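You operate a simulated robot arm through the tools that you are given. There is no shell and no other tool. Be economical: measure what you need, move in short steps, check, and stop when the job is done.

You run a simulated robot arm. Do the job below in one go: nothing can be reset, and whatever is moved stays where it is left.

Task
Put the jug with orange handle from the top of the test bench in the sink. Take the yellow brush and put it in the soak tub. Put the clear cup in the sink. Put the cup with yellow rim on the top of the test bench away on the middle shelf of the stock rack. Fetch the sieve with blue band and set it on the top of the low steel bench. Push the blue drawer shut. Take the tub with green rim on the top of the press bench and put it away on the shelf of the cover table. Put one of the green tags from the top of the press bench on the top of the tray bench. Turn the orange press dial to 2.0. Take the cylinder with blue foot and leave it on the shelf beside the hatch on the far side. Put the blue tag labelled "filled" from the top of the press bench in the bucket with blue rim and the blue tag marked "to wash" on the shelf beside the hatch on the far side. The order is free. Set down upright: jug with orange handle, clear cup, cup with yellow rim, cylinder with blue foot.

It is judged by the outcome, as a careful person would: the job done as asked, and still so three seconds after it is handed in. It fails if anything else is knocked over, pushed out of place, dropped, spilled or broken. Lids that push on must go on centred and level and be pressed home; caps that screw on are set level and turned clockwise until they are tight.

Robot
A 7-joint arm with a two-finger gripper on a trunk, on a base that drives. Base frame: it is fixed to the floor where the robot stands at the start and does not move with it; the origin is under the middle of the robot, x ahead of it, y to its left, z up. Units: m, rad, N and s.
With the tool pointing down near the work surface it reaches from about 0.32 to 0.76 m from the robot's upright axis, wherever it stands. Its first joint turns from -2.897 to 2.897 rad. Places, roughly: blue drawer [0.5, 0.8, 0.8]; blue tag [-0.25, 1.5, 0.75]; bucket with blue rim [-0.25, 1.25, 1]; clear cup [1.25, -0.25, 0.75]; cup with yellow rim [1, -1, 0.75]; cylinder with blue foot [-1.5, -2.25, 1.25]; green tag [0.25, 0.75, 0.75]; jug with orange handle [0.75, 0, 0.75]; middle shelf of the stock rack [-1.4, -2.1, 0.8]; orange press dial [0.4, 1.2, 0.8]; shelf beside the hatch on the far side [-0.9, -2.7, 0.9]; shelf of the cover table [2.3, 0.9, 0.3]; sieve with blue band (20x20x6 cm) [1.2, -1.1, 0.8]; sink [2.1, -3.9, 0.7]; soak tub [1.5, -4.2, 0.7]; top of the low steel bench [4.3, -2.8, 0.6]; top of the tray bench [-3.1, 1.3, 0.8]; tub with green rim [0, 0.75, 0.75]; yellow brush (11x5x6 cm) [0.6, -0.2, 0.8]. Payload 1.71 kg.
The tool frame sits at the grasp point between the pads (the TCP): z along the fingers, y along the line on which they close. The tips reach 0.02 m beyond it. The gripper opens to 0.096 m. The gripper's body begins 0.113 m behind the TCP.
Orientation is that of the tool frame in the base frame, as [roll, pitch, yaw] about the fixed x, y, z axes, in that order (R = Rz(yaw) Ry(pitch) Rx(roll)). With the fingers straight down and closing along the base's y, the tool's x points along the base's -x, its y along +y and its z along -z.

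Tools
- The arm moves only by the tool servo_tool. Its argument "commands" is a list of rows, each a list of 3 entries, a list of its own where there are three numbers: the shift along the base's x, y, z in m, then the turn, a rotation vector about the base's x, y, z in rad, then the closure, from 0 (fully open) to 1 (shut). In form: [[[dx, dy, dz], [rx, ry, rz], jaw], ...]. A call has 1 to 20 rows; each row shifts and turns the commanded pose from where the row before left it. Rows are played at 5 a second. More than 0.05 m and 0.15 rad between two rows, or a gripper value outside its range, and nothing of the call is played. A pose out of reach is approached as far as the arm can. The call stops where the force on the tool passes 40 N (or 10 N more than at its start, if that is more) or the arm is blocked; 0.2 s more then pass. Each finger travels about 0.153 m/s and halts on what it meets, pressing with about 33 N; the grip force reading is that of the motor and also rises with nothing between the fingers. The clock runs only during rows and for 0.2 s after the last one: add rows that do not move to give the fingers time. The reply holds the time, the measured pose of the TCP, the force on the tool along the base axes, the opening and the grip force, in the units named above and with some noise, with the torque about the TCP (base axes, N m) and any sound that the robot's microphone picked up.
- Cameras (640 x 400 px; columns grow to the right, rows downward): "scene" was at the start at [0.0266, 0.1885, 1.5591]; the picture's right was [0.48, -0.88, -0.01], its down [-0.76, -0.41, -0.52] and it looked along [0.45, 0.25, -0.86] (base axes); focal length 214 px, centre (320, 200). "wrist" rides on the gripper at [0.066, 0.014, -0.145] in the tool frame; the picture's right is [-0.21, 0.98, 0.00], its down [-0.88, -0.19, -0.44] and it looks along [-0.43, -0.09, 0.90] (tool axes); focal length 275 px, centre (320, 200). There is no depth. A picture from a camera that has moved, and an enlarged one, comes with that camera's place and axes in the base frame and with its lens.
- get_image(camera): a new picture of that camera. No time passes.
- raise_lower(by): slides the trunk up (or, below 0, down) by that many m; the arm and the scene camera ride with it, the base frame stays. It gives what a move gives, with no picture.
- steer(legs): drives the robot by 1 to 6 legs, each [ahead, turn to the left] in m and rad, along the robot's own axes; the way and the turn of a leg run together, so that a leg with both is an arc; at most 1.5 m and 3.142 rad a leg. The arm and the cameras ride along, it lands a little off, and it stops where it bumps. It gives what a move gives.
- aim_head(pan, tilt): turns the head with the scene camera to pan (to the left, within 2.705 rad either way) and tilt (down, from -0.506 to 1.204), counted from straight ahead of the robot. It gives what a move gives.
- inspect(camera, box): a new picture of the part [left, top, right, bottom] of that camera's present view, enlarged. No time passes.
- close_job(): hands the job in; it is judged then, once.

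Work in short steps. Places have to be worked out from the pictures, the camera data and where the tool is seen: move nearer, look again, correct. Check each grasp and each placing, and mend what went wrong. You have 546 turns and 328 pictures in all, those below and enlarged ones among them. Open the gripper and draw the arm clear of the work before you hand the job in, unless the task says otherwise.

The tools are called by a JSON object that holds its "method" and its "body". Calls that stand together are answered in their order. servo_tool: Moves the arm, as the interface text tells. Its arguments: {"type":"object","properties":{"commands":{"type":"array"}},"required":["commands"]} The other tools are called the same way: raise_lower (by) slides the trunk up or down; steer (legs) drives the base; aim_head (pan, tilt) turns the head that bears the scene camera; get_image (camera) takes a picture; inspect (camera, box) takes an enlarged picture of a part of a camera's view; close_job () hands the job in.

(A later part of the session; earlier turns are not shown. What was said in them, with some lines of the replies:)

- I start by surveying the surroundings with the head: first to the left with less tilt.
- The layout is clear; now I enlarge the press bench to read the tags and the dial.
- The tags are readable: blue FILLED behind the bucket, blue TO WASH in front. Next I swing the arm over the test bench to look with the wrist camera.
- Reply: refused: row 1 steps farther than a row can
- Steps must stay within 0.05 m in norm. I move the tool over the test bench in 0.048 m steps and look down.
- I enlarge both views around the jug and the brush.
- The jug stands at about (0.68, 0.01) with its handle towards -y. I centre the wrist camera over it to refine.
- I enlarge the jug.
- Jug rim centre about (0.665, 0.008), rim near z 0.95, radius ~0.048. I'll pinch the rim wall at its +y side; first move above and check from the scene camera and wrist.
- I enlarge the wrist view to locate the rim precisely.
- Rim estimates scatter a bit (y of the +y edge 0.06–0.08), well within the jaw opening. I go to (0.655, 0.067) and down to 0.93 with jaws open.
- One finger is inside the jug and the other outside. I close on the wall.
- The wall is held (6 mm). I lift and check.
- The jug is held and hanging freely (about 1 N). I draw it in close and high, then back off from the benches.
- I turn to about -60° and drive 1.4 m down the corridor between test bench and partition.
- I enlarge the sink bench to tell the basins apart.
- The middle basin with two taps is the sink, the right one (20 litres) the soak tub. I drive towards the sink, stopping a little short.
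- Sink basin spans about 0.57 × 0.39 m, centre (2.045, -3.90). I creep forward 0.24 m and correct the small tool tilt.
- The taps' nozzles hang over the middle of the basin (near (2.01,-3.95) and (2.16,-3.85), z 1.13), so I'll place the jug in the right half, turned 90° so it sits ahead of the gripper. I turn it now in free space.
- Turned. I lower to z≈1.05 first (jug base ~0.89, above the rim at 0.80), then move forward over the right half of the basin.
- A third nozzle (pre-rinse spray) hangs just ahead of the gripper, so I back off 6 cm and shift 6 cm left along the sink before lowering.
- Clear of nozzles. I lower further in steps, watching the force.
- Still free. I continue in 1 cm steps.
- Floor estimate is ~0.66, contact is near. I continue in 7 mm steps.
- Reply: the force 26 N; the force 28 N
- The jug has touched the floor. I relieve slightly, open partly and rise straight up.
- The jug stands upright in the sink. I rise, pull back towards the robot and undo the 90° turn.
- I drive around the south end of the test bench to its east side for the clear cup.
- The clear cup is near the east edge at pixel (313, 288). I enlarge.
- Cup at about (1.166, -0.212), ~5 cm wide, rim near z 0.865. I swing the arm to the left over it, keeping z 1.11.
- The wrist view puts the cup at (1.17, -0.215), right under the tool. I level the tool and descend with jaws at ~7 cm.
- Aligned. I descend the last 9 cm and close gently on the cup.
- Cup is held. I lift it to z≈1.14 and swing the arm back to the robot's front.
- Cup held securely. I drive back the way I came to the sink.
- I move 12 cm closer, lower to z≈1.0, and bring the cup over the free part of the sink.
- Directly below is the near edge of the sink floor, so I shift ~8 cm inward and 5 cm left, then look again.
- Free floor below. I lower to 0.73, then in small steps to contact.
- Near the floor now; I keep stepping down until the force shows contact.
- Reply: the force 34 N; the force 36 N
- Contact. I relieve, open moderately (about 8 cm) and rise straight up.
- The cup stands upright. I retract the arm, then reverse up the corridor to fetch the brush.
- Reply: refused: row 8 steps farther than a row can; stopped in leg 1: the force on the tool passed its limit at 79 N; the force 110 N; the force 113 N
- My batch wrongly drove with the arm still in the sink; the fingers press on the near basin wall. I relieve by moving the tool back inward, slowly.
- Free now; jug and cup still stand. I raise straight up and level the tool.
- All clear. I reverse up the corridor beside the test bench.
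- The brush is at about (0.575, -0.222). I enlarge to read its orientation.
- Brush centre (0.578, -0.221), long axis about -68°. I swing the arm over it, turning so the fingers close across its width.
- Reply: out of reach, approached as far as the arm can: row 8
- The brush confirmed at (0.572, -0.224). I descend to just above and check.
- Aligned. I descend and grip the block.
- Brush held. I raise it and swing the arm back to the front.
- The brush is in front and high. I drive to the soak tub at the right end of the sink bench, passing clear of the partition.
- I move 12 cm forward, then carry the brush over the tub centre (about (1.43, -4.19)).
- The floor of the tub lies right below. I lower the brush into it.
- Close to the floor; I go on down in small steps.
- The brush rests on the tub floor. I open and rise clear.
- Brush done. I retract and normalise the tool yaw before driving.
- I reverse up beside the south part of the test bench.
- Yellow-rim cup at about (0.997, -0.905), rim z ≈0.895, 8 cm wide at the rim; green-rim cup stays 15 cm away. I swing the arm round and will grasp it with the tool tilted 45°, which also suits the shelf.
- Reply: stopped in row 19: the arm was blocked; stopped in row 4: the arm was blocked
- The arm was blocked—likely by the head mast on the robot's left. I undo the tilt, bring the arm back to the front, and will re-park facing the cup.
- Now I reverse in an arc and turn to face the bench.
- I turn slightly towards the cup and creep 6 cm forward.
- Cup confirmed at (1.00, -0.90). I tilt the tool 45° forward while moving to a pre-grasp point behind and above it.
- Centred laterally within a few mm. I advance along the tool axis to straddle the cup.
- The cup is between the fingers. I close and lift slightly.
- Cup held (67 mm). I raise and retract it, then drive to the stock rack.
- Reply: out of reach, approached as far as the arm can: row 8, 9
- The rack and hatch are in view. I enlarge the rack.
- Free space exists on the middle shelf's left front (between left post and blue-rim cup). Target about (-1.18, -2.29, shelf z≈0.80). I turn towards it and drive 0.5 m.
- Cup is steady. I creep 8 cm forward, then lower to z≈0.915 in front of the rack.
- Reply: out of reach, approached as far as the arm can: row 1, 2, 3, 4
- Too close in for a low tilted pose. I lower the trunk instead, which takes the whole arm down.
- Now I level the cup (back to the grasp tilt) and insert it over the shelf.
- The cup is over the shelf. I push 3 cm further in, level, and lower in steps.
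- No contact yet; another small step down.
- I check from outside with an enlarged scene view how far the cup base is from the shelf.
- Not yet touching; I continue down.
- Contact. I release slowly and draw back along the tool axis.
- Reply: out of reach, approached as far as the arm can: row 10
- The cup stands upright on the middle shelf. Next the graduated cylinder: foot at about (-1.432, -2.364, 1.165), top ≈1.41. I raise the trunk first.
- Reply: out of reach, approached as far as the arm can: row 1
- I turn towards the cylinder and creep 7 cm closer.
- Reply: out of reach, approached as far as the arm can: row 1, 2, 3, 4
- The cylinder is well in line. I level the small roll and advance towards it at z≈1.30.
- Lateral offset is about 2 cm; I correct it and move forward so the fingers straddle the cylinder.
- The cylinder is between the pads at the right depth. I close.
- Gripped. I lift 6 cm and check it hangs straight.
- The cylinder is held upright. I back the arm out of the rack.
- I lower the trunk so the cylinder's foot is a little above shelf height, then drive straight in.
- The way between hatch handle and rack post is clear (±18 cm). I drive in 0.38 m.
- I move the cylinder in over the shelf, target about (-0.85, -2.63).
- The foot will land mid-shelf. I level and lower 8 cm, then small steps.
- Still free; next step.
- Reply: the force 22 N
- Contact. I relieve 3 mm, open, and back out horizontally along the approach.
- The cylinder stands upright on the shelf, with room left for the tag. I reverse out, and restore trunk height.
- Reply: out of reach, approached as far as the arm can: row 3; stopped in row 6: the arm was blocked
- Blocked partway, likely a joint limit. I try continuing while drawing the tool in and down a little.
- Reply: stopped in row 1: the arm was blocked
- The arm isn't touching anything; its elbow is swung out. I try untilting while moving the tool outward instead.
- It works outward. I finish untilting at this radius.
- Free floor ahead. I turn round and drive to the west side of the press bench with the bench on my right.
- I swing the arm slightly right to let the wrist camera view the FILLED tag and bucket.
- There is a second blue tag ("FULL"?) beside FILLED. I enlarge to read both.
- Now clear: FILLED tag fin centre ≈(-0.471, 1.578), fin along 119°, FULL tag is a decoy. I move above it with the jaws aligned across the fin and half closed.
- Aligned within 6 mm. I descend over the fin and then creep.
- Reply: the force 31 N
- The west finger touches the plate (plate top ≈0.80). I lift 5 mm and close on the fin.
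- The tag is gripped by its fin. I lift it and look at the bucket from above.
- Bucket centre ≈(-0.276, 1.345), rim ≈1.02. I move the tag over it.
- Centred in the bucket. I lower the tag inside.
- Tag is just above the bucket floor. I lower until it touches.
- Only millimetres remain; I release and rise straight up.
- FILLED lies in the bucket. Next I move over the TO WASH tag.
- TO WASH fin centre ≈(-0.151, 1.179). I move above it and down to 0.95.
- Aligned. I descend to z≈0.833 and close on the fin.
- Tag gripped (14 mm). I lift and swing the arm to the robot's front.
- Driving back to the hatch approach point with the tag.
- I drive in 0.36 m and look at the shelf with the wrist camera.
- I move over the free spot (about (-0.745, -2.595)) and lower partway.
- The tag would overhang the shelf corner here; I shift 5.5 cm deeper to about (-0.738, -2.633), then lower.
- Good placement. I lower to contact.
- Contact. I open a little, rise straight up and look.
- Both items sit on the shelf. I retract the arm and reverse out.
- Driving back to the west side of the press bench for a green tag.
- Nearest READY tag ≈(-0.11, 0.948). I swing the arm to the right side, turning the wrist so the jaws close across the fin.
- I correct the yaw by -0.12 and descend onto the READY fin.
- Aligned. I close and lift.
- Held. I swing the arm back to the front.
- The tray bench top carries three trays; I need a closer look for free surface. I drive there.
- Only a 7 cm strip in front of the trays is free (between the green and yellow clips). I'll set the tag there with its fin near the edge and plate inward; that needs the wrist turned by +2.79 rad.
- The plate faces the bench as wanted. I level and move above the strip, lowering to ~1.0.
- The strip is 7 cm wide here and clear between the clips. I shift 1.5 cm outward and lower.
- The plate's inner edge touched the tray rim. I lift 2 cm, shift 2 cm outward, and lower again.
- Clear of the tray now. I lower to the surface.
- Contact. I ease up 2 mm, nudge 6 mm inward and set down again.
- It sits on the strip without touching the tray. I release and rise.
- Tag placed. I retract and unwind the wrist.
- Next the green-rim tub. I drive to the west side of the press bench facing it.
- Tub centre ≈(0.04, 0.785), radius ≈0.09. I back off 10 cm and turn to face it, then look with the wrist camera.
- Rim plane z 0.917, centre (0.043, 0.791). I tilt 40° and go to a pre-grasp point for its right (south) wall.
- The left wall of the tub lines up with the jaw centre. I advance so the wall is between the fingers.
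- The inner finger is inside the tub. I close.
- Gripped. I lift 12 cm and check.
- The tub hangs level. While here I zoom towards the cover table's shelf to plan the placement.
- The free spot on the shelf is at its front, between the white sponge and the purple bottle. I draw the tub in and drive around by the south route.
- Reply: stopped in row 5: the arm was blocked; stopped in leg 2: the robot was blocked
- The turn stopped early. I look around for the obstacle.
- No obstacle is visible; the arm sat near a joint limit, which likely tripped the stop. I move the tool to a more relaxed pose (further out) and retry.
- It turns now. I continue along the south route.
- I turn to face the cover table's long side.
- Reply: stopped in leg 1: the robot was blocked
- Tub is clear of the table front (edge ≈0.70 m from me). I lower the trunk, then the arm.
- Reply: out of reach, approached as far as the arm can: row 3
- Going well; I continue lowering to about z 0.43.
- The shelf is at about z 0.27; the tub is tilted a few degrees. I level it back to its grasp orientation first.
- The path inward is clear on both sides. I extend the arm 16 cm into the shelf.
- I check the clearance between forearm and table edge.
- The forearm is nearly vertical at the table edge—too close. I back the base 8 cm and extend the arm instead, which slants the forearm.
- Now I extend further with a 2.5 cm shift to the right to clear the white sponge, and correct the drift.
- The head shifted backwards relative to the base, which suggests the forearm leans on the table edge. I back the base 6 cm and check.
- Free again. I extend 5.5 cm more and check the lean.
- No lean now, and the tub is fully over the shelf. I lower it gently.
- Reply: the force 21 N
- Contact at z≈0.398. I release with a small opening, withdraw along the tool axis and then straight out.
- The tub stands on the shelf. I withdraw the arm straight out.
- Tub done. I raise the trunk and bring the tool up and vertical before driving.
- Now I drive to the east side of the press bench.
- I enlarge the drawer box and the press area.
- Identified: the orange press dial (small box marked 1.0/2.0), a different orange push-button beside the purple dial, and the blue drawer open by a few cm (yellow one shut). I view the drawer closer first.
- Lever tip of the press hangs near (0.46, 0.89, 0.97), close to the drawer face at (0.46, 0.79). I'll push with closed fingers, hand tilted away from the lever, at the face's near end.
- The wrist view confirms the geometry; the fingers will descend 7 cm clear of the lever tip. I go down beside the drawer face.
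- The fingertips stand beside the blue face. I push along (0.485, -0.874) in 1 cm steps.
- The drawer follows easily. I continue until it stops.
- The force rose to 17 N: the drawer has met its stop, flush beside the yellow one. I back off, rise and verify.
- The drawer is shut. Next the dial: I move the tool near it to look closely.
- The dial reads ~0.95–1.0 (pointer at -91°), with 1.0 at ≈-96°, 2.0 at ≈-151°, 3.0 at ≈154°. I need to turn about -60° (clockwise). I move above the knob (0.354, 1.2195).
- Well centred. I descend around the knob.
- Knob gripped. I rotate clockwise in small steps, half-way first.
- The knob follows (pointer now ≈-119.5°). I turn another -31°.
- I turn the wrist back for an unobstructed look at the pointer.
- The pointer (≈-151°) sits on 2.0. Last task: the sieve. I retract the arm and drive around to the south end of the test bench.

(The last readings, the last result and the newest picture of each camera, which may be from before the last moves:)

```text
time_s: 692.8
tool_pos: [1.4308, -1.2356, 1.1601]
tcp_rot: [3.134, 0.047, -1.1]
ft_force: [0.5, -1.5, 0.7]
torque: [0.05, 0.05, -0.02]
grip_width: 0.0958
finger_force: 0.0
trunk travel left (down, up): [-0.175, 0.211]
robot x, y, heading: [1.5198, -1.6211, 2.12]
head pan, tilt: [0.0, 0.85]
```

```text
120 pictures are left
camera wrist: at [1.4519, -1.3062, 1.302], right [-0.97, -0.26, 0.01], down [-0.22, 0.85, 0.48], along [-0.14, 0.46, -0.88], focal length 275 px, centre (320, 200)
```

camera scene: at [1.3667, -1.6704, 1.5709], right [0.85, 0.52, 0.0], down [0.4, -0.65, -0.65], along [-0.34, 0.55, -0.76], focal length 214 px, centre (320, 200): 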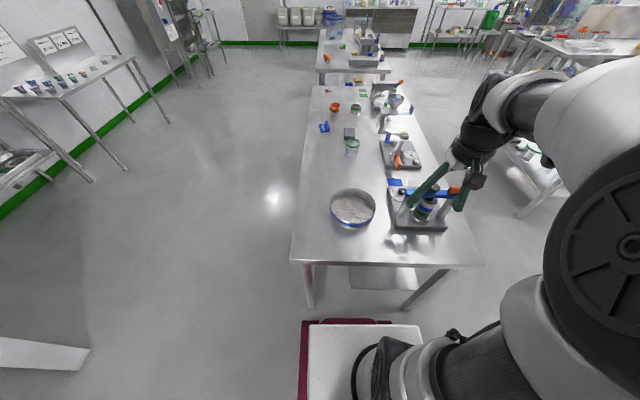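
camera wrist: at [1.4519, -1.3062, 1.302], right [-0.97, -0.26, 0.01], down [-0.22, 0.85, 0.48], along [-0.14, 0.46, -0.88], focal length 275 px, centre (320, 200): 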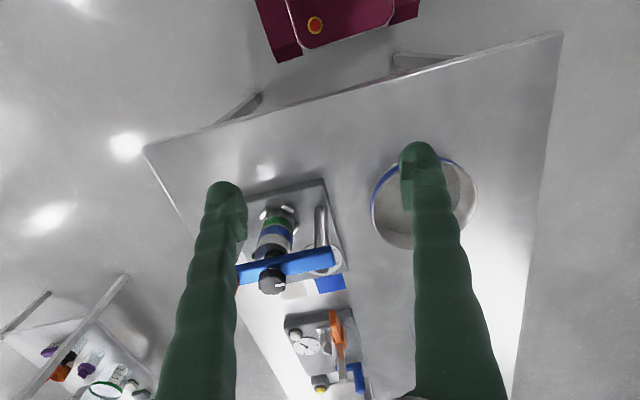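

Sieve centre ≈(1.18, -1.10), radius 0.10; the instrument is on its right, so I'll grip its left wall at ≈(1.096, -1.155). I move above that and look.

{"method": "servo_tool", "body": {"commands": [[[-0.0419, 0.0, 0], [0.04, 0.02, 0.055], 0], [[-0.0419, 0.0, 0], [0, 0, 0.055], 0], [[-0.0419, 0.01, 0], [0, 0, 0], 0], [[-0.0419, 0.01, 0], [0, 0, 0], 0], [[-0.0419, 0.015, 0], [0, 0, 0], 0], [[-0.0419, 0.015, 0], [0, 0, 0], 0], [[-0.0419, 0.015, 0], [0, 0, 0], 0], [[-0.0419, 0.015, -0.02], [0, 0, 0], 0], [[0, 0, -0.045], [0, 0, 0], 0], [[0, 0, -0.045], [0, 0, 0], 0], [[0, 0, 0], [0, 0, 0], 0]]}}

{"method": "get_image", "body": {"camera": "wrist"}}

```text
time_s: 695.2
tool_pos: [1.0958, -1.1548, 1.0501]
tcp_rot: [3.138, 0.091, -0.991]
ft_force: [0.2, 0.1, 0.1]
torque: [0.03, 0.0, -0.03]
grip_width: 0.0961
finger_force: 0.0
trunk travel left (down, up): [-0.175, 0.211]
robot x, y, heading: [1.5194, -1.6273, 2.121]
head pan, tilt: [0.0, 0.85]
```

```text
119 pictures are left
camera wrist: at [1.1276, -1.2285, 1.188], right [-0.93, -0.36, 0.02], down [-0.3, 0.8, 0.52], along [-0.21, 0.48, -0.85], focal length 275 px, centre (320, 200)
```

wrist: 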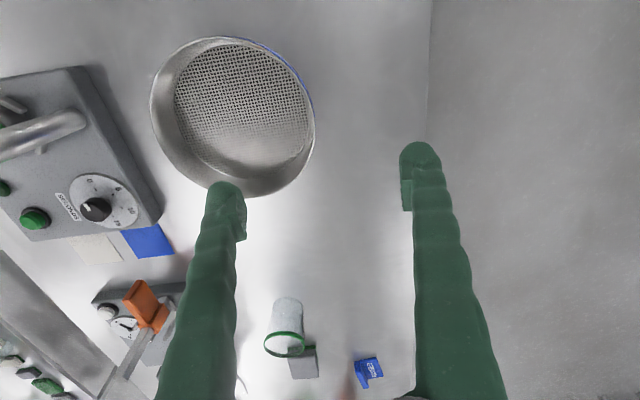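

I level the tool and descend onto the sieve's west wall.

{"method": "servo_tool", "body": {"commands": [[[0.005, -0.011, 0], [-0.076, -0.05, 0], 0], [[0, 0, -0.045], [0, 0, 0], 0], [[0, 0, -0.045], [0, 0, 0], 0], [[0, 0, 0], [0, 0, 0], 0]]}}

{"method": "get_image", "body": {"camera": "wrist"}}

```text
time_s: 696.2
tool_pos: [1.0997, -1.165, 0.9595]
tcp_rot: [3.138, -0.002, -0.991]
ft_force: [-0.8, 0.3, 0.4]
torque: [-0.01, 0.03, -0.02]
grip_width: 0.0959
finger_force: 0.1
trunk travel left (down, up): [-0.175, 0.211]
robot x, y, heading: [1.5194, -1.6264, 2.121]
head pan, tilt: [0.0, 0.85]
```

```text
118 pictures are left
camera wrist: at [1.1253, -1.2275, 1.104], right [-0.93, -0.36, 0.0], down [-0.32, 0.84, 0.44], along [-0.16, 0.41, -0.9], focal length 275 px, centre (320, 200)
```

wrist: 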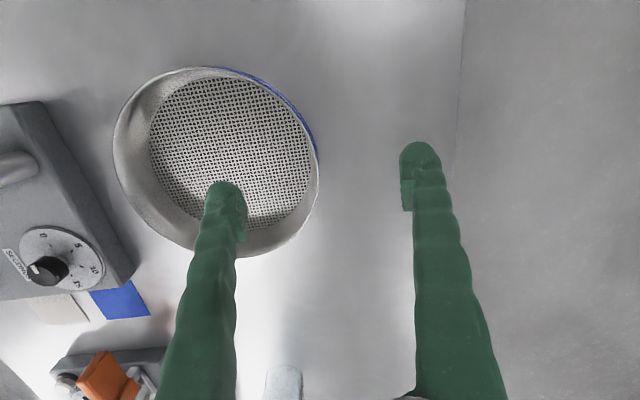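

The wall is centred in the jaws. I descend to about 0.825.

{"method": "servo_tool", "body": {"commands": [[[0.002, 0.0, -0.045], [0, 0, 0], 0], [[0, 0, -0.045], [0, 0, 0], 0], [[0, 0, -0.025], [0, 0, 0], 0], [[0, 0, -0.015], [0, 0, 0], 0], [[0, 0, 0], [0, 0, 0], 0]]}}

{"method": "get_image", "body": {"camera": "wrist"}}

{"method": "inspect", "body": {"camera": "scene", "box": [280, 160, 440, 270]}}

```text
time_s: 697.4
tool_pos: [1.1051, -1.1655, 0.8316]
tcp_rot: [3.137, -0.002, -0.992]
ft_force: [-1.5, -0.9, 0.4]
torque: [-0.02, 0.02, 0.01]
grip_width: 0.0963
finger_force: 0.0
trunk travel left (down, up): [-0.175, 0.211]
robot x, y, heading: [1.5223, -1.6306, 2.121]
head pan, tilt: [0.0, 0.85]
```

```text
117 pictures are left
camera wrist: at [1.1292, -1.2284, 0.9757], right [-0.93, -0.36, 0.0], down [-0.32, 0.84, 0.44], along [-0.16, 0.41, -0.9], focal length 275 px, centre (320, 200)
```

wrist: 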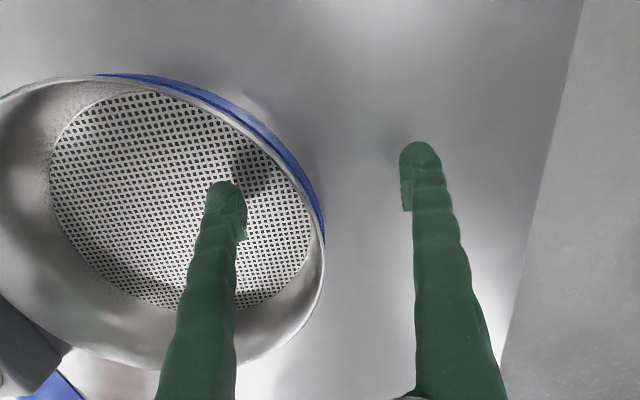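

```text
3.64 times, centred on (360, 215) of scene
camera zoom: at [1.3659, -1.669, 1.571], right [0.85, 0.52, 0.0], down [0.4, -0.65, -0.65], along [-0.34, 0.55, -0.76], focal length 780 px, centre (174, 146)
```

zoom: 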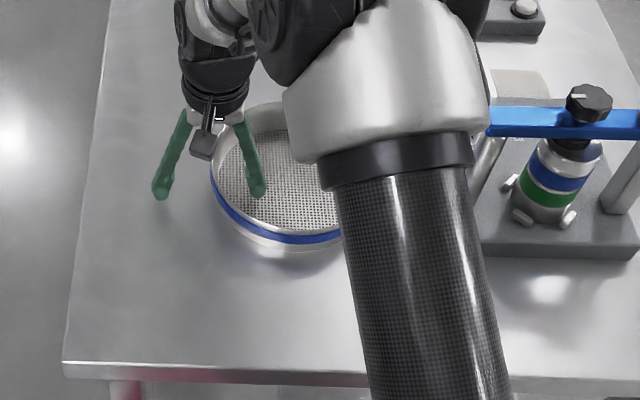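

{"method": "servo_tool", "body": {"commands": [[[0, 0, -0.01], [0, 0, 0], 0], [[0, 0, 0], [0, 0, 0], 0.4], [[0, 0, 0], [0, 0, 0], 0.8], [[0, 0, 0], [0, 0, 0], 1], [[0, 0, 0], [0, 0, 0], 1], [[0, 0, 0], [0, 0, 0], 1]]}}

```text
time_s: 698.5
tool_pos: [1.1085, -1.1769, 0.8332]
tcp_rot: [3.135, 0.02, -0.988]
ft_force: [-0.4, -0.6, -1.0]
torque: [-0.05, -0.08, -0.09]
grip_width: 0.0062
finger_force: 31.5
trunk travel left (down, up): [-0.175, 0.211]
robot x, y, heading: [1.5202, -1.6261, 2.121]
head pan, tilt: [0.0, 0.85]
stopped in row 5: the force on the tool passed its limit at 41 N (the readings are from after the stop); the commanded pose is now the measured one
```

The wall is gripped (6 mm). I lift slightly and check tilt.

{"method": "servo_tool", "body": {"commands": [[[0, 0, 0.015], [0, 0, 0], 1], [[0, 0, 0.03], [0, 0, 0], 1], [[0, 0, 0.04], [0, 0, 0], 1], [[0, 0, 0], [0, 0, 0], 1]]}}

{"method": "get_image", "body": {"camera": "wrist"}}

{"method": "inspect", "body": {"camera": "scene", "box": [280, 140, 440, 270]}}

```text
time_s: 699.5
tool_pos: [1.1076, -1.1771, 0.9168]
tcp_rot: [3.135, 0.02, -0.987]
ft_force: [-0.1, 0.4, -1.9]
torque: [-0.09, 0.13, 0.0]
grip_width: 0.006
finger_force: 31.8
trunk travel left (down, up): [-0.175, 0.211]
robot x, y, heading: [1.5197, -1.6243, 2.124]
head pan, tilt: [0.0, 0.85]
```

```text
115 pictures are left
camera wrist: at [1.134, -1.2419, 1.0614], right [-0.93, -0.37, 0.01], down [-0.32, 0.83, 0.46], along [-0.18, 0.42, -0.89], focal length 275 px, centre (320, 200)
```

wrist: 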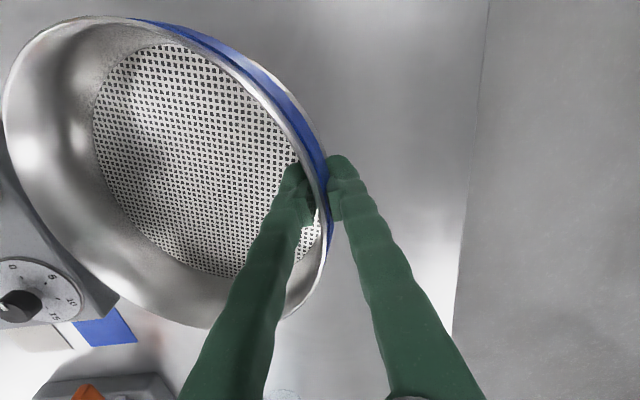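

```text
3.08 times, centred on (360, 205) of scene
camera zoom: at [1.3658, -1.6685, 1.5709], right [0.85, 0.52, 0.0], down [0.4, -0.65, -0.65], along [-0.34, 0.55, -0.76], focal length 660 px, centre (197, 185)
```

zoom: 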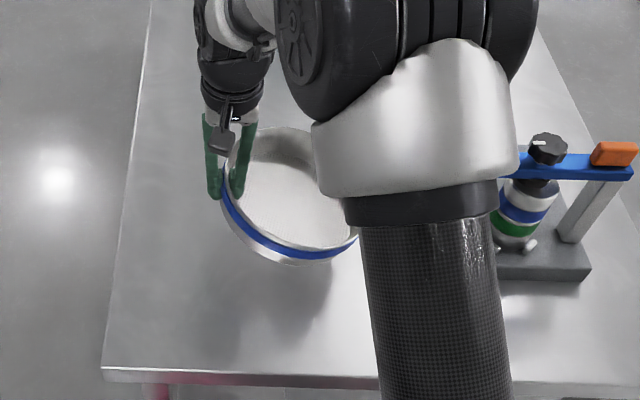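

The sieve hangs level. I raise it, draw it in, back away from the bench and head towards the low steel bench.

{"method": "servo_tool", "body": {"commands": [[[0, 0, 0.045], [0, 0, 0], 1], [[0, 0, 0.045], [0, 0, 0], 1], [[0, 0, 0.045], [0, 0, 0], 1], [[0, 0, 0.045], [0, 0, 0], 1], [[0.027, -0.0295, 0], [0, 0, 0], 1], [[0.027, -0.0295, 0], [0, 0, 0], 1], [[0.027, -0.0295, 0], [0, 0, 0], 1], [[0.027, -0.0295, 0], [0, 0, 0], 1], [[0, 0, 0], [0, 0, 0], 1]]}}

{"method": "steer", "body": {"legs": [[-0.35, 0], [0, -2.456], [0.8, 0]]}}

{"method": "aim_head", "body": {"pan": 0.0, "tilt": 0.5}}

{"method": "get_image", "body": {"camera": "scene"}}

```text
time_s: 701.5
tool_pos: [1.2172, -1.2945, 1.0978]
tcp_rot: [3.135, 0.019, -0.989]
ft_force: [0.7, 0.1, -2.0]
torque: [-0.14, 0.14, 0.0]
grip_width: 0.006
finger_force: 31.5
trunk travel left (down, up): [-0.175, 0.211]
robot x, y, heading: [1.522, -1.6261, 2.119]
head pan, tilt: [0.0, 0.85]
```

```text
time_s: 714.9
tool_pos: [2.908, -2.2126, 1.0986]
tcp_rot: [3.134, 0.02, 2.873]
ft_force: [0.2, -0.2, -2.0]
torque: [0.16, -0.02, -0.02]
grip_width: 0.0059
finger_force: 31.6
trunk travel left (down, up): [-0.175, 0.211]
robot x, y, heading: [2.4575, -2.1642, -0.301]
head pan, tilt: [0.0, 0.85]
```

```text
time_s: 715.8
tool_pos: [2.893, -2.2081, 1.1045]
tcp_rot: [3.135, 0.032, 2.874]
ft_force: [-0.3, -0.1, -3.0]
torque: [0.18, -0.04, 0.0]
grip_width: 0.006
finger_force: 31.2
trunk travel left (down, up): [-0.175, 0.211]
robot x, y, heading: [2.4628, -2.1674, -0.304]
head pan, tilt: [0.0, 0.499]
```

```text
113 pictures are left
camera scene: at [2.5624, -2.0328, 1.6006], right [-0.3, -0.95, 0.0], down [-0.47, 0.15, -0.87], along [0.83, -0.26, -0.49], focal length 214 px, centre (320, 200)
```

scene: 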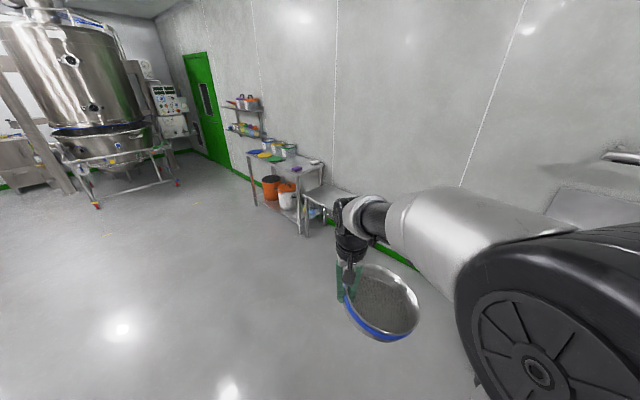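

I drive closer and look at the low bench.

{"method": "steer", "body": {"legs": [[0, 0.27], [1.1, 0], [0, -0.6]]}}

{"method": "aim_head", "body": {"pan": 0.3, "tilt": 0.7}}

{"method": "get_image", "body": {"camera": "scene"}}

```text
time_s: 724.8
tool_pos: [3.9706, -2.356, 1.1065]
tcp_rot: [3.135, 0.037, 2.566]
ft_force: [-0.3, 0.6, -2.1]
torque: [0.13, -0.08, 0.0]
grip_width: 0.006
finger_force: 31.3
trunk travel left (down, up): [-0.175, 0.211]
robot x, y, heading: [3.5716, -2.1828, -0.608]
head pan, tilt: [0.0, 0.499]
```

```text
time_s: 725.6
tool_pos: [3.9567, -2.3442, 1.1112]
tcp_rot: [3.137, 0.051, 2.568]
ft_force: [-0.3, 0.1, -2.7]
torque: [0.14, -0.1, -0.01]
grip_width: 0.0059
finger_force: 31.4
trunk travel left (down, up): [-0.175, 0.211]
robot x, y, heading: [3.5712, -2.1819, -0.608]
head pan, tilt: [0.3, 0.7]
```

```text
112 pictures are left
camera scene: at [3.7148, -2.0598, 1.5832], right [-0.3, -0.95, 0.0], down [-0.62, 0.2, -0.76], along [0.72, -0.23, -0.66], focal length 214 px, centre (320, 200)
```

scene: 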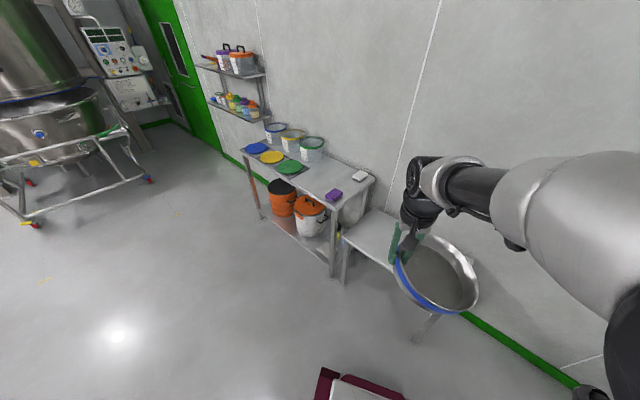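

The low bench top (z≈0.6) spans about (3.98,-2.81)–(4.43,-2.44) at its front; its centre is ≈(4.29, -2.77). I drive up to it.

{"method": "steer", "body": {"legs": [[0, -0.08], [0.27, 0]]}}

{"method": "get_image", "body": {"camera": "wrist"}}

{"method": "get_image", "body": {"camera": "scene"}}

```text
time_s: 728.1
tool_pos: [4.1537, -2.5528, 1.1105]
tcp_rot: [3.136, 0.046, 2.481]
ft_force: [0.3, -1.0, -2.3]
torque: [0.21, -0.08, -0.01]
grip_width: 0.0063
finger_force: 31.1
trunk travel left (down, up): [-0.175, 0.211]
robot x, y, heading: [3.7805, -2.3541, -0.696]
head pan, tilt: [0.3, 0.7]
```

```text
111 pictures are left
camera wrist: at [4.1043, -2.4996, 1.2514], right [0.76, 0.65, 0.01], down [0.56, -0.67, 0.48], along [0.32, -0.36, -0.88], focal length 275 px, centre (320, 200)
```

wrist: 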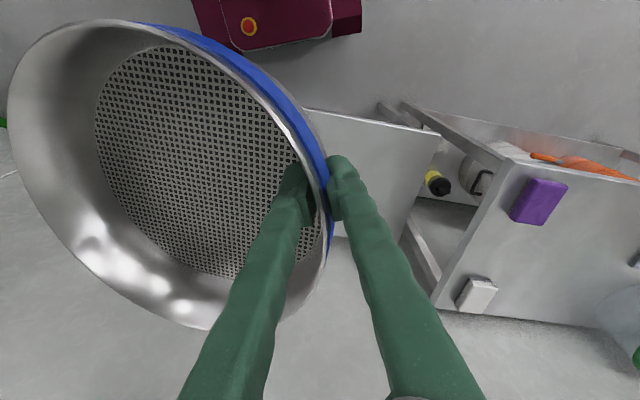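

```text
110 pictures are left
camera scene: at [3.935, -2.247, 1.5831], right [-0.38, -0.92, -0.01], down [-0.6, 0.26, -0.75], along [0.7, -0.29, -0.66], focal length 214 px, centre (320, 200)
```

scene: 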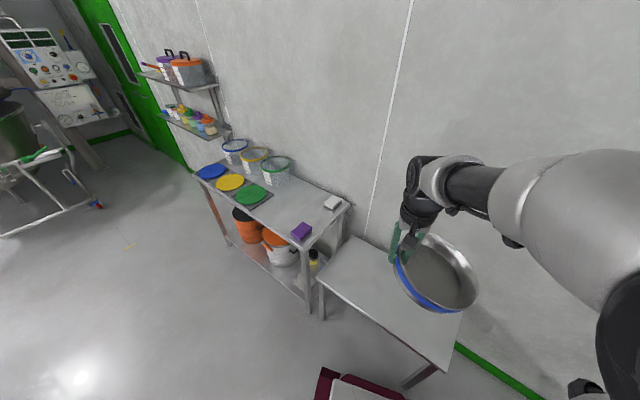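

I level the tool, move over the bench centre and lower in stages.

{"method": "servo_tool", "body": {"commands": [[[0.0415, -0.0268, 0], [0.02, 0.026, 0], 1], [[0.0415, -0.0268, 0], [0, 0, 0], 1], [[0.0415, -0.0268, 0], [0, 0, 0], 1], [[0.0415, -0.0268, 0], [0, 0, 0], 1], [[0, 0, -0.045], [0, 0, 0], 1], [[0, 0, -0.045], [0, 0, 0], 1], [[0, 0, -0.045], [0, 0, 0], 1], [[0, 0, -0.045], [0, 0, 0], 1], [[0, 0, -0.045], [0, 0, 0], 1], [[0, 0, -0.045], [0, 0, 0], 1], [[0, 0, 0], [0, 0, 0], 1]]}}

{"method": "get_image", "body": {"camera": "scene"}}

{"method": "get_image", "body": {"camera": "wrist"}}

```text
time_s: 730.5
tool_pos: [4.3057, -2.6498, 0.8467]
tcp_rot: [3.136, 0.029, 2.482]
ft_force: [-0.6, 0.4, -1.7]
torque: [0.16, -0.1, 0.0]
grip_width: 0.006
finger_force: 30.6
trunk travel left (down, up): [-0.175, 0.211]
robot x, y, heading: [3.78, -2.356, -0.695]
head pan, tilt: [0.3, 0.7]
```

```text
109 pictures are left
camera scene: at [3.9336, -2.2458, 1.5832], right [-0.39, -0.92, 0.0], down [-0.6, 0.26, -0.75], along [0.7, -0.29, -0.66], focal length 214 px, centre (320, 200)
```

scene: 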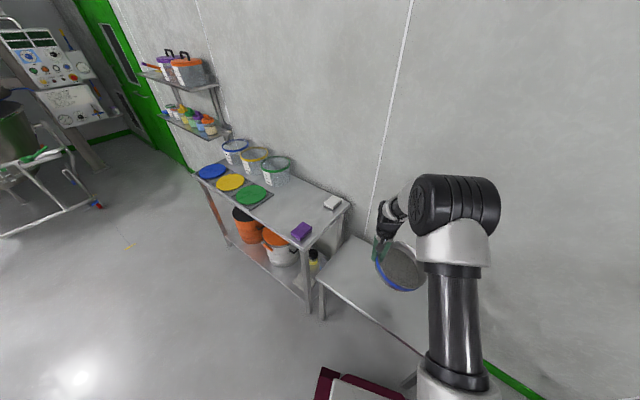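

```text
108 pictures are left
camera wrist: at [4.2583, -2.5958, 0.9896], right [0.76, 0.65, 0.01], down [0.57, -0.68, 0.47], along [0.31, -0.35, -0.88], focal length 275 px, centre (320, 200)
```

wrist: 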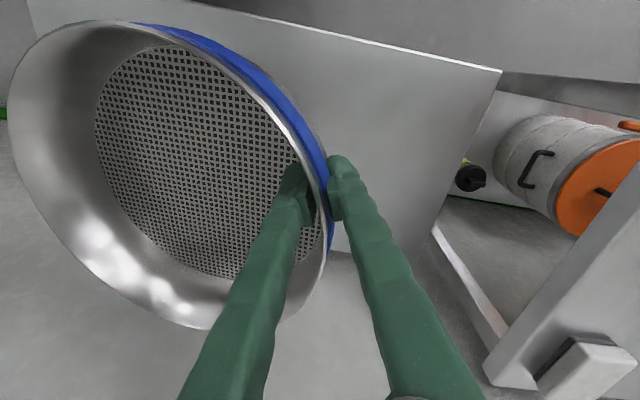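

{"method": "servo_tool", "body": {"commands": [[[0, 0, -0.045], [0, 0, 0], 1], [[0, 0, -0.045], [0, 0, 0], 1], [[0, 0, -0.04], [0, 0, 0], 1], [[0, 0, 0], [0, 0, 0], 1]]}}

{"method": "get_image", "body": {"camera": "scene"}}

{"method": "get_image", "body": {"camera": "wrist"}}

```text
time_s: 731.5
tool_pos: [4.3055, -2.6473, 0.7162]
tcp_rot: [3.136, 0.029, 2.482]
ft_force: [0.1, -0.2, -2.0]
torque: [0.15, -0.13, -0.01]
grip_width: 0.0062
finger_force: 31.1
trunk travel left (down, up): [-0.175, 0.211]
robot x, y, heading: [3.7843, -2.3509, -0.698]
head pan, tilt: [0.3, 0.7]
```

```text
107 pictures are left
camera scene: at [3.9339, -2.2458, 1.5832], right [-0.39, -0.92, 0.0], down [-0.6, 0.26, -0.75], along [0.7, -0.29, -0.66], focal length 214 px, centre (320, 200)
```

scene: 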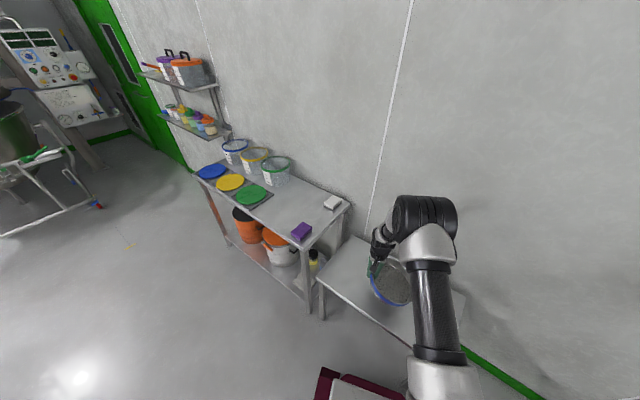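

```text
106 pictures are left
camera wrist: at [4.2588, -2.5947, 0.8602], right [0.76, 0.65, 0.01], down [0.57, -0.68, 0.47], along [0.31, -0.35, -0.88], focal length 275 px, centre (320, 200)
```

wrist: 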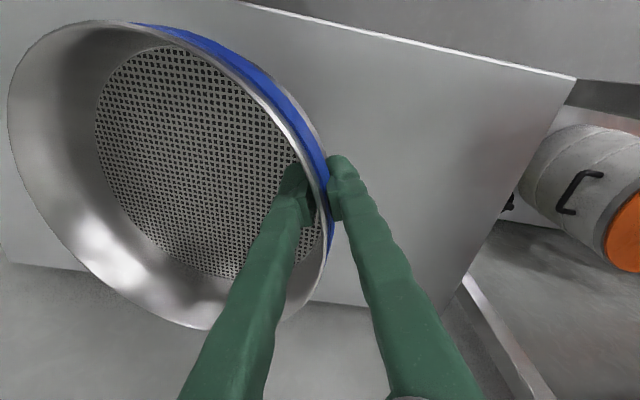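

The sieve will land fully on the bench; I shift 1.5 cm frontwards and lower to contact.

{"method": "servo_tool", "body": {"commands": [[[-0.0075, 0.013, -0.02], [0, 0, 0], 1], [[0, 0, -0.02], [0, 0, 0], 1], [[0, 0, 0], [0, 0, 0], 1]]}}

```text
time_s: 732.4
tool_pos: [4.2978, -2.6344, 0.6761]
tcp_rot: [3.136, 0.03, 2.483]
ft_force: [-0.1, 0.2, -1.9]
torque: [0.14, -0.13, -0.02]
grip_width: 0.0057
finger_force: 31.4
trunk travel left (down, up): [-0.175, 0.211]
robot x, y, heading: [3.7821, -2.3545, -0.693]
head pan, tilt: [0.3, 0.7]
```

{"method": "servo_tool", "body": {"commands": [[[0, 0, -0.01], [0, 0, 0], 1], [[0, 0, -0.008], [0, 0, 0], 1], [[0, 0, 0], [0, 0, 0], 1]]}}

```text
time_s: 733.1
tool_pos: [4.2972, -2.6357, 0.6579]
tcp_rot: [3.136, 0.031, 2.481]
ft_force: [-0.1, -0.5, -2.8]
torque: [0.17, -0.09, 0.0]
grip_width: 0.0059
finger_force: 31.3
trunk travel left (down, up): [-0.175, 0.211]
robot x, y, heading: [3.7847, -2.3555, -0.695]
head pan, tilt: [0.3, 0.7]
```

Not yet touching; I continue in small steps.

{"method": "servo_tool", "body": {"commands": [[[0, 0, -0.007], [0, 0, 0], 1], [[0, 0, 0], [0, 0, 0], 1]]}}

```text
time_s: 733.8
tool_pos: [4.2972, -2.635, 0.6505]
tcp_rot: [3.137, 0.03, 2.483]
ft_force: [-0.3, -0.5, -2.3]
torque: [0.16, -0.1, -0.02]
grip_width: 0.0064
finger_force: 31.0
trunk travel left (down, up): [-0.175, 0.211]
robot x, y, heading: [3.7816, -2.3551, -0.694]
head pan, tilt: [0.3, 0.7]
```

{"method": "servo_tool", "body": {"commands": [[[0, 0, -0.007], [0, 0, 0], 1], [[0, 0, 0], [0, 0, 0], 1]]}}

```text
time_s: 734.4
tool_pos: [4.2973, -2.6363, 0.6446]
tcp_rot: [3.14, 0.028, 2.482]
ft_force: [-0.5, 0.4, -2.1]
torque: [0.14, -0.13, 0.0]
grip_width: 0.006
finger_force: 31.4
trunk travel left (down, up): [-0.175, 0.211]
robot x, y, heading: [3.7833, -2.3576, -0.701]
head pan, tilt: [0.3, 0.7]
```

{"method": "servo_tool", "body": {"commands": [[[0, 0, -0.007], [0, 0, 0], 1], [[0, 0, 0], [0, 0, 0], 1]]}}

```text
time_s: 735.0
tool_pos: [4.2977, -2.6357, 0.6358]
tcp_rot: [3.137, 0.029, 2.481]
ft_force: [-0.9, -0.1, -2.6]
torque: [0.15, -0.14, -0.02]
grip_width: 0.006
finger_force: 31.5
trunk travel left (down, up): [-0.175, 0.211]
robot x, y, heading: [3.7832, -2.3539, -0.695]
head pan, tilt: [0.3, 0.7]
```

I check the remaining gap with a wrist view.

{"method": "get_image", "body": {"camera": "wrist"}}

{"method": "inspect", "body": {"camera": "scene", "box": [310, 210, 470, 340]}}

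```text
105 pictures are left
camera wrist: at [4.2505, -2.584, 0.7799], right [0.76, 0.65, 0.01], down [0.57, -0.68, 0.47], along [0.31, -0.35, -0.88], focal length 275 px, centre (320, 200)
```

wrist: 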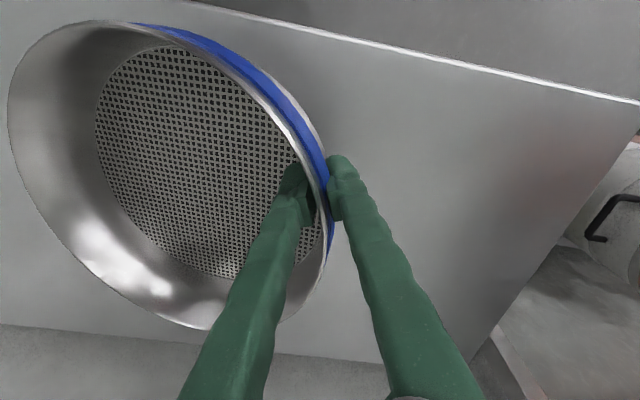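

```text
3.08 times, centred on (390, 275) of scene
camera zoom: at [3.9338, -2.246, 1.5831], right [-0.39, -0.92, 0.0], down [-0.6, 0.26, -0.75], along [0.7, -0.29, -0.66], focal length 660 px, centre (105, -31)
```

zoom: 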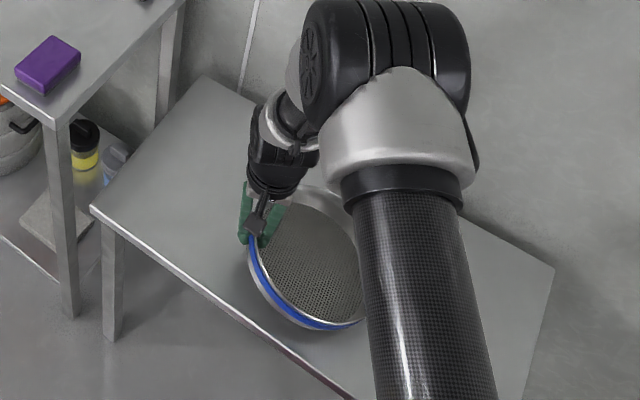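

{"method": "servo_tool", "body": {"commands": [[[0, 0, -0.008], [0, 0, 0], 1], [[0, 0, -0.006], [0, 0, 0], 1], [[0, 0, 0], [0, 0, 0], 1]]}}

```text
time_s: 735.8
tool_pos: [4.2987, -2.6357, 0.6225]
tcp_rot: [3.136, 0.028, 2.482]
ft_force: [-0.7, 0.6, -1.0]
torque: [0.06, -0.02, -0.04]
grip_width: 0.006
finger_force: 31.3
trunk travel left (down, up): [-0.175, 0.211]
robot x, y, heading: [3.7777, -2.3541, -0.697]
head pan, tilt: [0.3, 0.7]
```

{"method": "servo_tool", "body": {"commands": [[[0, 0, -0.004], [0, 0, 0], 1], [[0, 0, 0], [0, 0, 0], 1]]}}

```text
time_s: 736.4
tool_pos: [4.2991, -2.6365, 0.6184]
tcp_rot: [3.137, 0.029, 2.482]
ft_force: [-0.4, 0.7, -1.2]
torque: [0.04, 0.06, -0.03]
grip_width: 0.0059
finger_force: 30.9
trunk travel left (down, up): [-0.175, 0.211]
robot x, y, heading: [3.7812, -2.3513, -0.688]
head pan, tilt: [0.3, 0.7]
```

{"method": "servo_tool", "body": {"commands": [[[0, 0, -0.004], [0, 0, 0], 1], [[0, 0, 0], [0, 0, 0], 1]]}}

```text
time_s: 737.0
tool_pos: [4.2987, -2.6353, 0.6153]
tcp_rot: [3.136, 0.029, 2.483]
ft_force: [-0.1, 0.2, -1.3]
torque: [0.01, 0.02, -0.03]
grip_width: 0.0061
finger_force: 31.3
trunk travel left (down, up): [-0.175, 0.211]
robot x, y, heading: [3.7811, -2.3525, -0.697]
head pan, tilt: [0.3, 0.7]
```

{"method": "servo_tool", "body": {"commands": [[[0, 0, -0.004], [0, 0, 0], 1], [[0, 0, -0.003], [0, 0, 0], 1], [[0, 0, 0], [0, 0, 0], 1]]}}

```text
time_s: 737.8
tool_pos: [4.2968, -2.637, 0.6076]
tcp_rot: [3.136, 0.03, 2.481]
ft_force: [-0.1, -0.3, -0.9]
torque: [0.03, -0.02, 0.02]
grip_width: 0.0059
finger_force: 31.1
trunk travel left (down, up): [-0.175, 0.211]
robot x, y, heading: [3.7812, -2.3542, -0.696]
head pan, tilt: [0.3, 0.7]
```

{"method": "servo_tool", "body": {"commands": [[[0, 0, -0.004], [0, 0, 0], 1], [[0, 0, -0.004], [0, 0, 0], 1], [[0, 0, 0], [0, 0, 0], 1]]}}

{"method": "get_image", "body": {"camera": "wrist"}}

```text
time_s: 738.5
tool_pos: [4.2975, -2.6352, 0.5992]
tcp_rot: [3.138, 0.028, 2.483]
ft_force: [-0.2, -0.6, -1.6]
torque: [-0.01, 0.04, 0.0]
grip_width: 0.006
finger_force: 30.6
trunk travel left (down, up): [-0.175, 0.211]
robot x, y, heading: [3.7806, -2.3499, -0.7]
head pan, tilt: [0.3, 0.7]
```

```text
103 pictures are left
camera wrist: at [4.2503, -2.583, 0.7424], right [0.76, 0.65, 0.01], down [0.57, -0.68, 0.47], along [0.31, -0.35, -0.88], focal length 275 px, centre (320, 200)
```

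wrist: 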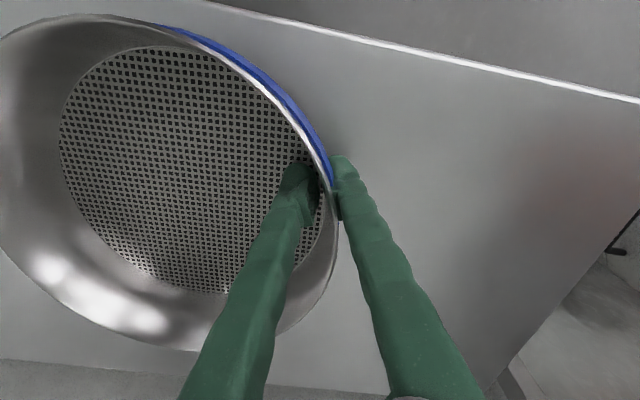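

The far side rests and the sieve is levelling out. I keep lowering until the near side touches.

{"method": "servo_tool", "body": {"commands": [[[0, 0, -0.005], [0, 0, 0], 1], [[0, 0, 0], [0, 0, 0], 1]]}}

```text
time_s: 739.1
tool_pos: [4.2974, -2.6353, 0.5947]
tcp_rot: [3.136, 0.03, 2.482]
ft_force: [0.7, -0.1, 0.1]
torque: [0.03, 0.06, 0.03]
grip_width: 0.0063
finger_force: 31.5
trunk travel left (down, up): [-0.175, 0.211]
robot x, y, heading: [3.7829, -2.3567, -0.696]
head pan, tilt: [0.3, 0.7]
```

{"method": "servo_tool", "body": {"commands": [[[0, 0, -0.005], [0, 0, 0], 1], [[0, 0, 0], [0, 0, 0], 1]]}}

```text
time_s: 739.8
tool_pos: [4.298, -2.6348, 0.5893]
tcp_rot: [3.137, 0.031, 2.482]
ft_force: [3.2, 2.2, 7.0]
torque: [-0.27, 1.16, -0.16]
grip_width: 0.0059
finger_force: 31.7
trunk travel left (down, up): [-0.175, 0.211]
robot x, y, heading: [3.7818, -2.3508, -0.696]
head pan, tilt: [0.3, 0.7]
```

It rests on the bench. I open and rise.

{"method": "servo_tool", "body": {"commands": [[[0, 0, 0.001], [0, 0, 0], 0.8], [[0, 0, 0], [0, 0, 0], 0.6], [[0, 0, 0], [0, 0, 0], 0.6], [[0, 0, 0.03], [0, 0, 0], 0.6], [[0, 0, 0.045], [0, 0, 0], 0.6], [[0, 0, 0.045], [0, 0, 0], 0.6], [[0, 0, 0.045], [0, 0, 0], 0.6], [[0, 0, 0.045], [0, 0, 0], 0.6], [[0, 0, 0.045], [0, 0, 0], 0.6], [[0, 0, 0.045], [0, 0, 0], 0.6], [[0, 0, 0], [0, 0, 0], 0.6]]}}

{"method": "get_image", "body": {"camera": "wrist"}}

{"method": "get_image", "body": {"camera": "scene"}}

```text
time_s: 742.1
tool_pos: [4.2956, -2.6364, 0.891]
tcp_rot: [3.136, 0.029, 2.481]
ft_force: [0.1, -0.2, 0.0]
torque: [-0.03, 0.05, 0.03]
grip_width: 0.0385
finger_force: 0.1
trunk travel left (down, up): [-0.175, 0.211]
robot x, y, heading: [3.7839, -2.3566, -0.696]
head pan, tilt: [0.3, 0.7]
```

```text
102 pictures are left
camera wrist: at [4.2486, -2.5852, 1.0339], right [0.76, 0.65, 0.01], down [0.57, -0.68, 0.47], along [0.31, -0.35, -0.88], focal length 275 px, centre (320, 200)
```

wrist: 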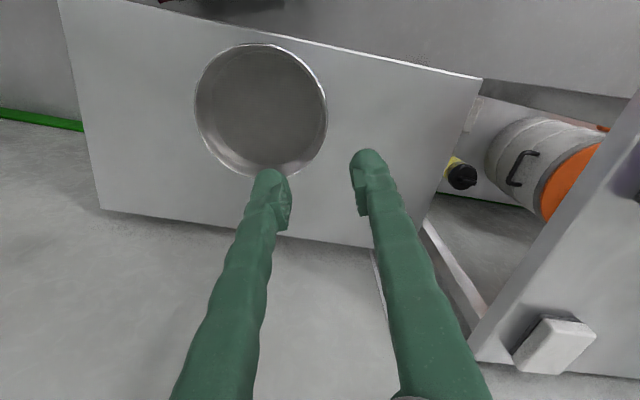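

```text
101 pictures are left
camera scene: at [3.9337, -2.246, 1.5831], right [-0.39, -0.92, 0.0], down [-0.6, 0.26, -0.75], along [0.7, -0.29, -0.66], focal length 214 px, centre (320, 200)
```

scene: 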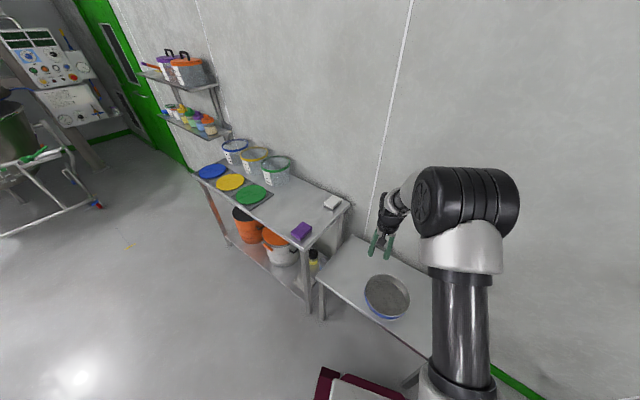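

The sieve stands on the low steel bench. I retract the arm clear, open the gripper, and back off.

{"method": "servo_tool", "body": {"commands": [[[0, 0, 0.045], [0, 0, 0], 0.3], [[0, 0, 0.045], [0, 0, 0], 0], [[-0.04, 0.025, 0.01], [0, 0, 0], 0], [[-0.04, 0.025, 0.01], [0, 0, 0], 0], [[-0.04, 0.025, 0], [0, 0, 0], 0], [[0, 0, 0], [0, 0, 0], 0]]}}

{"method": "steer", "body": {"legs": [[-0.3, 0]]}}

{"method": "get_image", "body": {"camera": "scene"}}

```text
time_s: 743.5
tool_pos: [4.1753, -2.5602, 0.9999]
tcp_rot: [3.137, 0.028, 2.482]
ft_force: [-0.9, -0.2, -0.3]
torque: [-0.01, -0.03, -0.01]
grip_width: 0.096
finger_force: 0.0
trunk travel left (down, up): [-0.175, 0.211]
robot x, y, heading: [3.7805, -2.3526, -0.697]
head pan, tilt: [0.3, 0.7]
```

```text
time_s: 745.7
tool_pos: [3.9466, -2.3712, 0.9987]
tcp_rot: [3.138, 0.029, 2.474]
ft_force: [0.6, -0.1, -0.6]
torque: [-0.03, -0.04, 0.01]
grip_width: 0.0958
finger_force: 0.1
trunk travel left (down, up): [-0.175, 0.211]
robot x, y, heading: [3.5529, -2.1654, -0.702]
head pan, tilt: [0.3, 0.7]
```

```text
100 pictures are left
camera scene: at [3.7048, -2.0539, 1.583], right [-0.39, -0.92, -0.01], down [-0.6, 0.26, -0.75], along [0.69, -0.29, -0.66], focal length 214 px, centre (320, 200)
```

scene: 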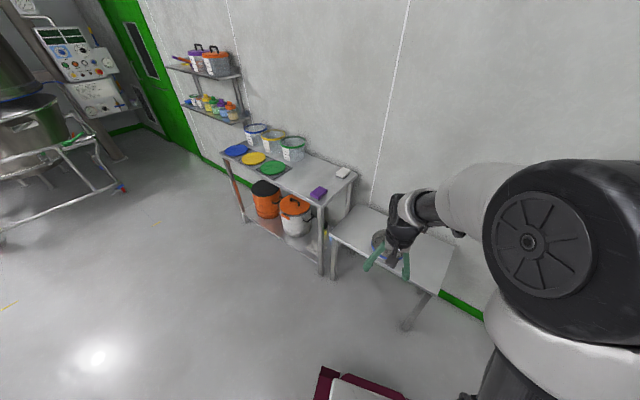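

Before handing in I verify the sink and soak tub once more from here.

{"method": "aim_head", "body": {"pan": -1.4, "tilt": 0.4}}

{"method": "get_image", "body": {"camera": "scene"}}

```text
time_s: 747.4
tool_pos: [3.9345, -2.3621, 1.0052]
tcp_rot: [3.136, 0.044, 2.475]
ft_force: [0.2, 0.8, -0.5]
torque: [0.02, 0.01, 0.03]
grip_width: 0.0962
finger_force: 0.0
trunk travel left (down, up): [-0.175, 0.211]
robot x, y, heading: [3.5532, -2.1604, -0.71]
head pan, tilt: [-1.4, 0.4]
```

```text
99 pictures are left
camera scene: at [3.5796, -2.1002, 1.6111], right [-0.86, 0.51, 0.02], down [0.19, 0.35, -0.92], along [-0.47, -0.79, -0.39], focal length 214 px, centre (320, 200)
```

scene: 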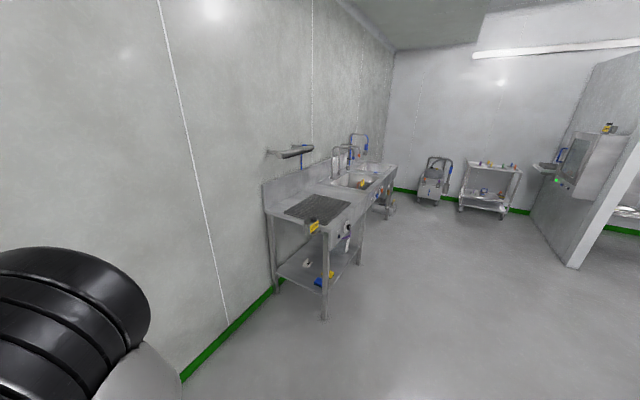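

There is a second hatch face with its own shelf on the sink side. I enlarge to check which shelf matches the given coordinates.

{"method": "inspect", "body": {"camera": "scene", "box": [500, 100, 640, 240]}}

```text
2.86 times, centred on (570, 170) of scene
camera zoom: at [3.5796, -2.1002, 1.6111], right [-0.86, 0.51, 0.02], down [0.19, 0.35, -0.92], along [-0.47, -0.79, -0.39], focal length 613 px, centre (-394, 286)
```

zoom: 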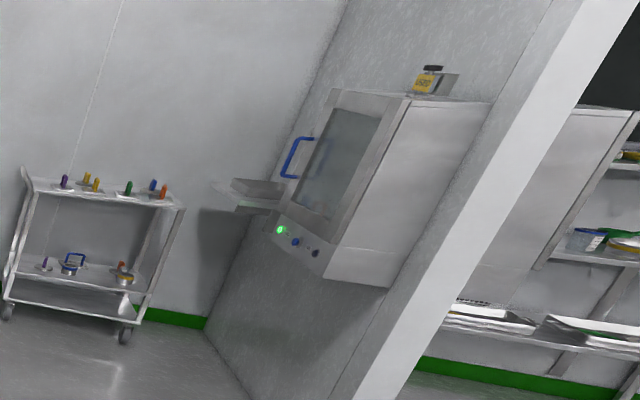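

The given place (-0.9, -2.7, 0.9) coincides with the rack-side shelf I used (centre ≈(-0.88, -2.66, 0.89)); the sink-side shelf lies ~0.4 m off. Everything is placed, the gripper is open and the arm clear, so I hand in.

{"method": "close_job", "body": {}}

```text
The job is handed in.
```

I handed the job in with every item placed as asked, but two points need your attention.

- **Sink:** while reversing away from the sink, the open fingers pressed on the near basin wall at up to 79 N. I relieved it straight away. The jug and cup were still upright in the picture I took afterwards.
- **Hatch shelf:** the hatch has a shelf on each side of its wall. I used the one that matches your coordinates, on the stock-rack side, for both the cylinder and the "to wash" tag.
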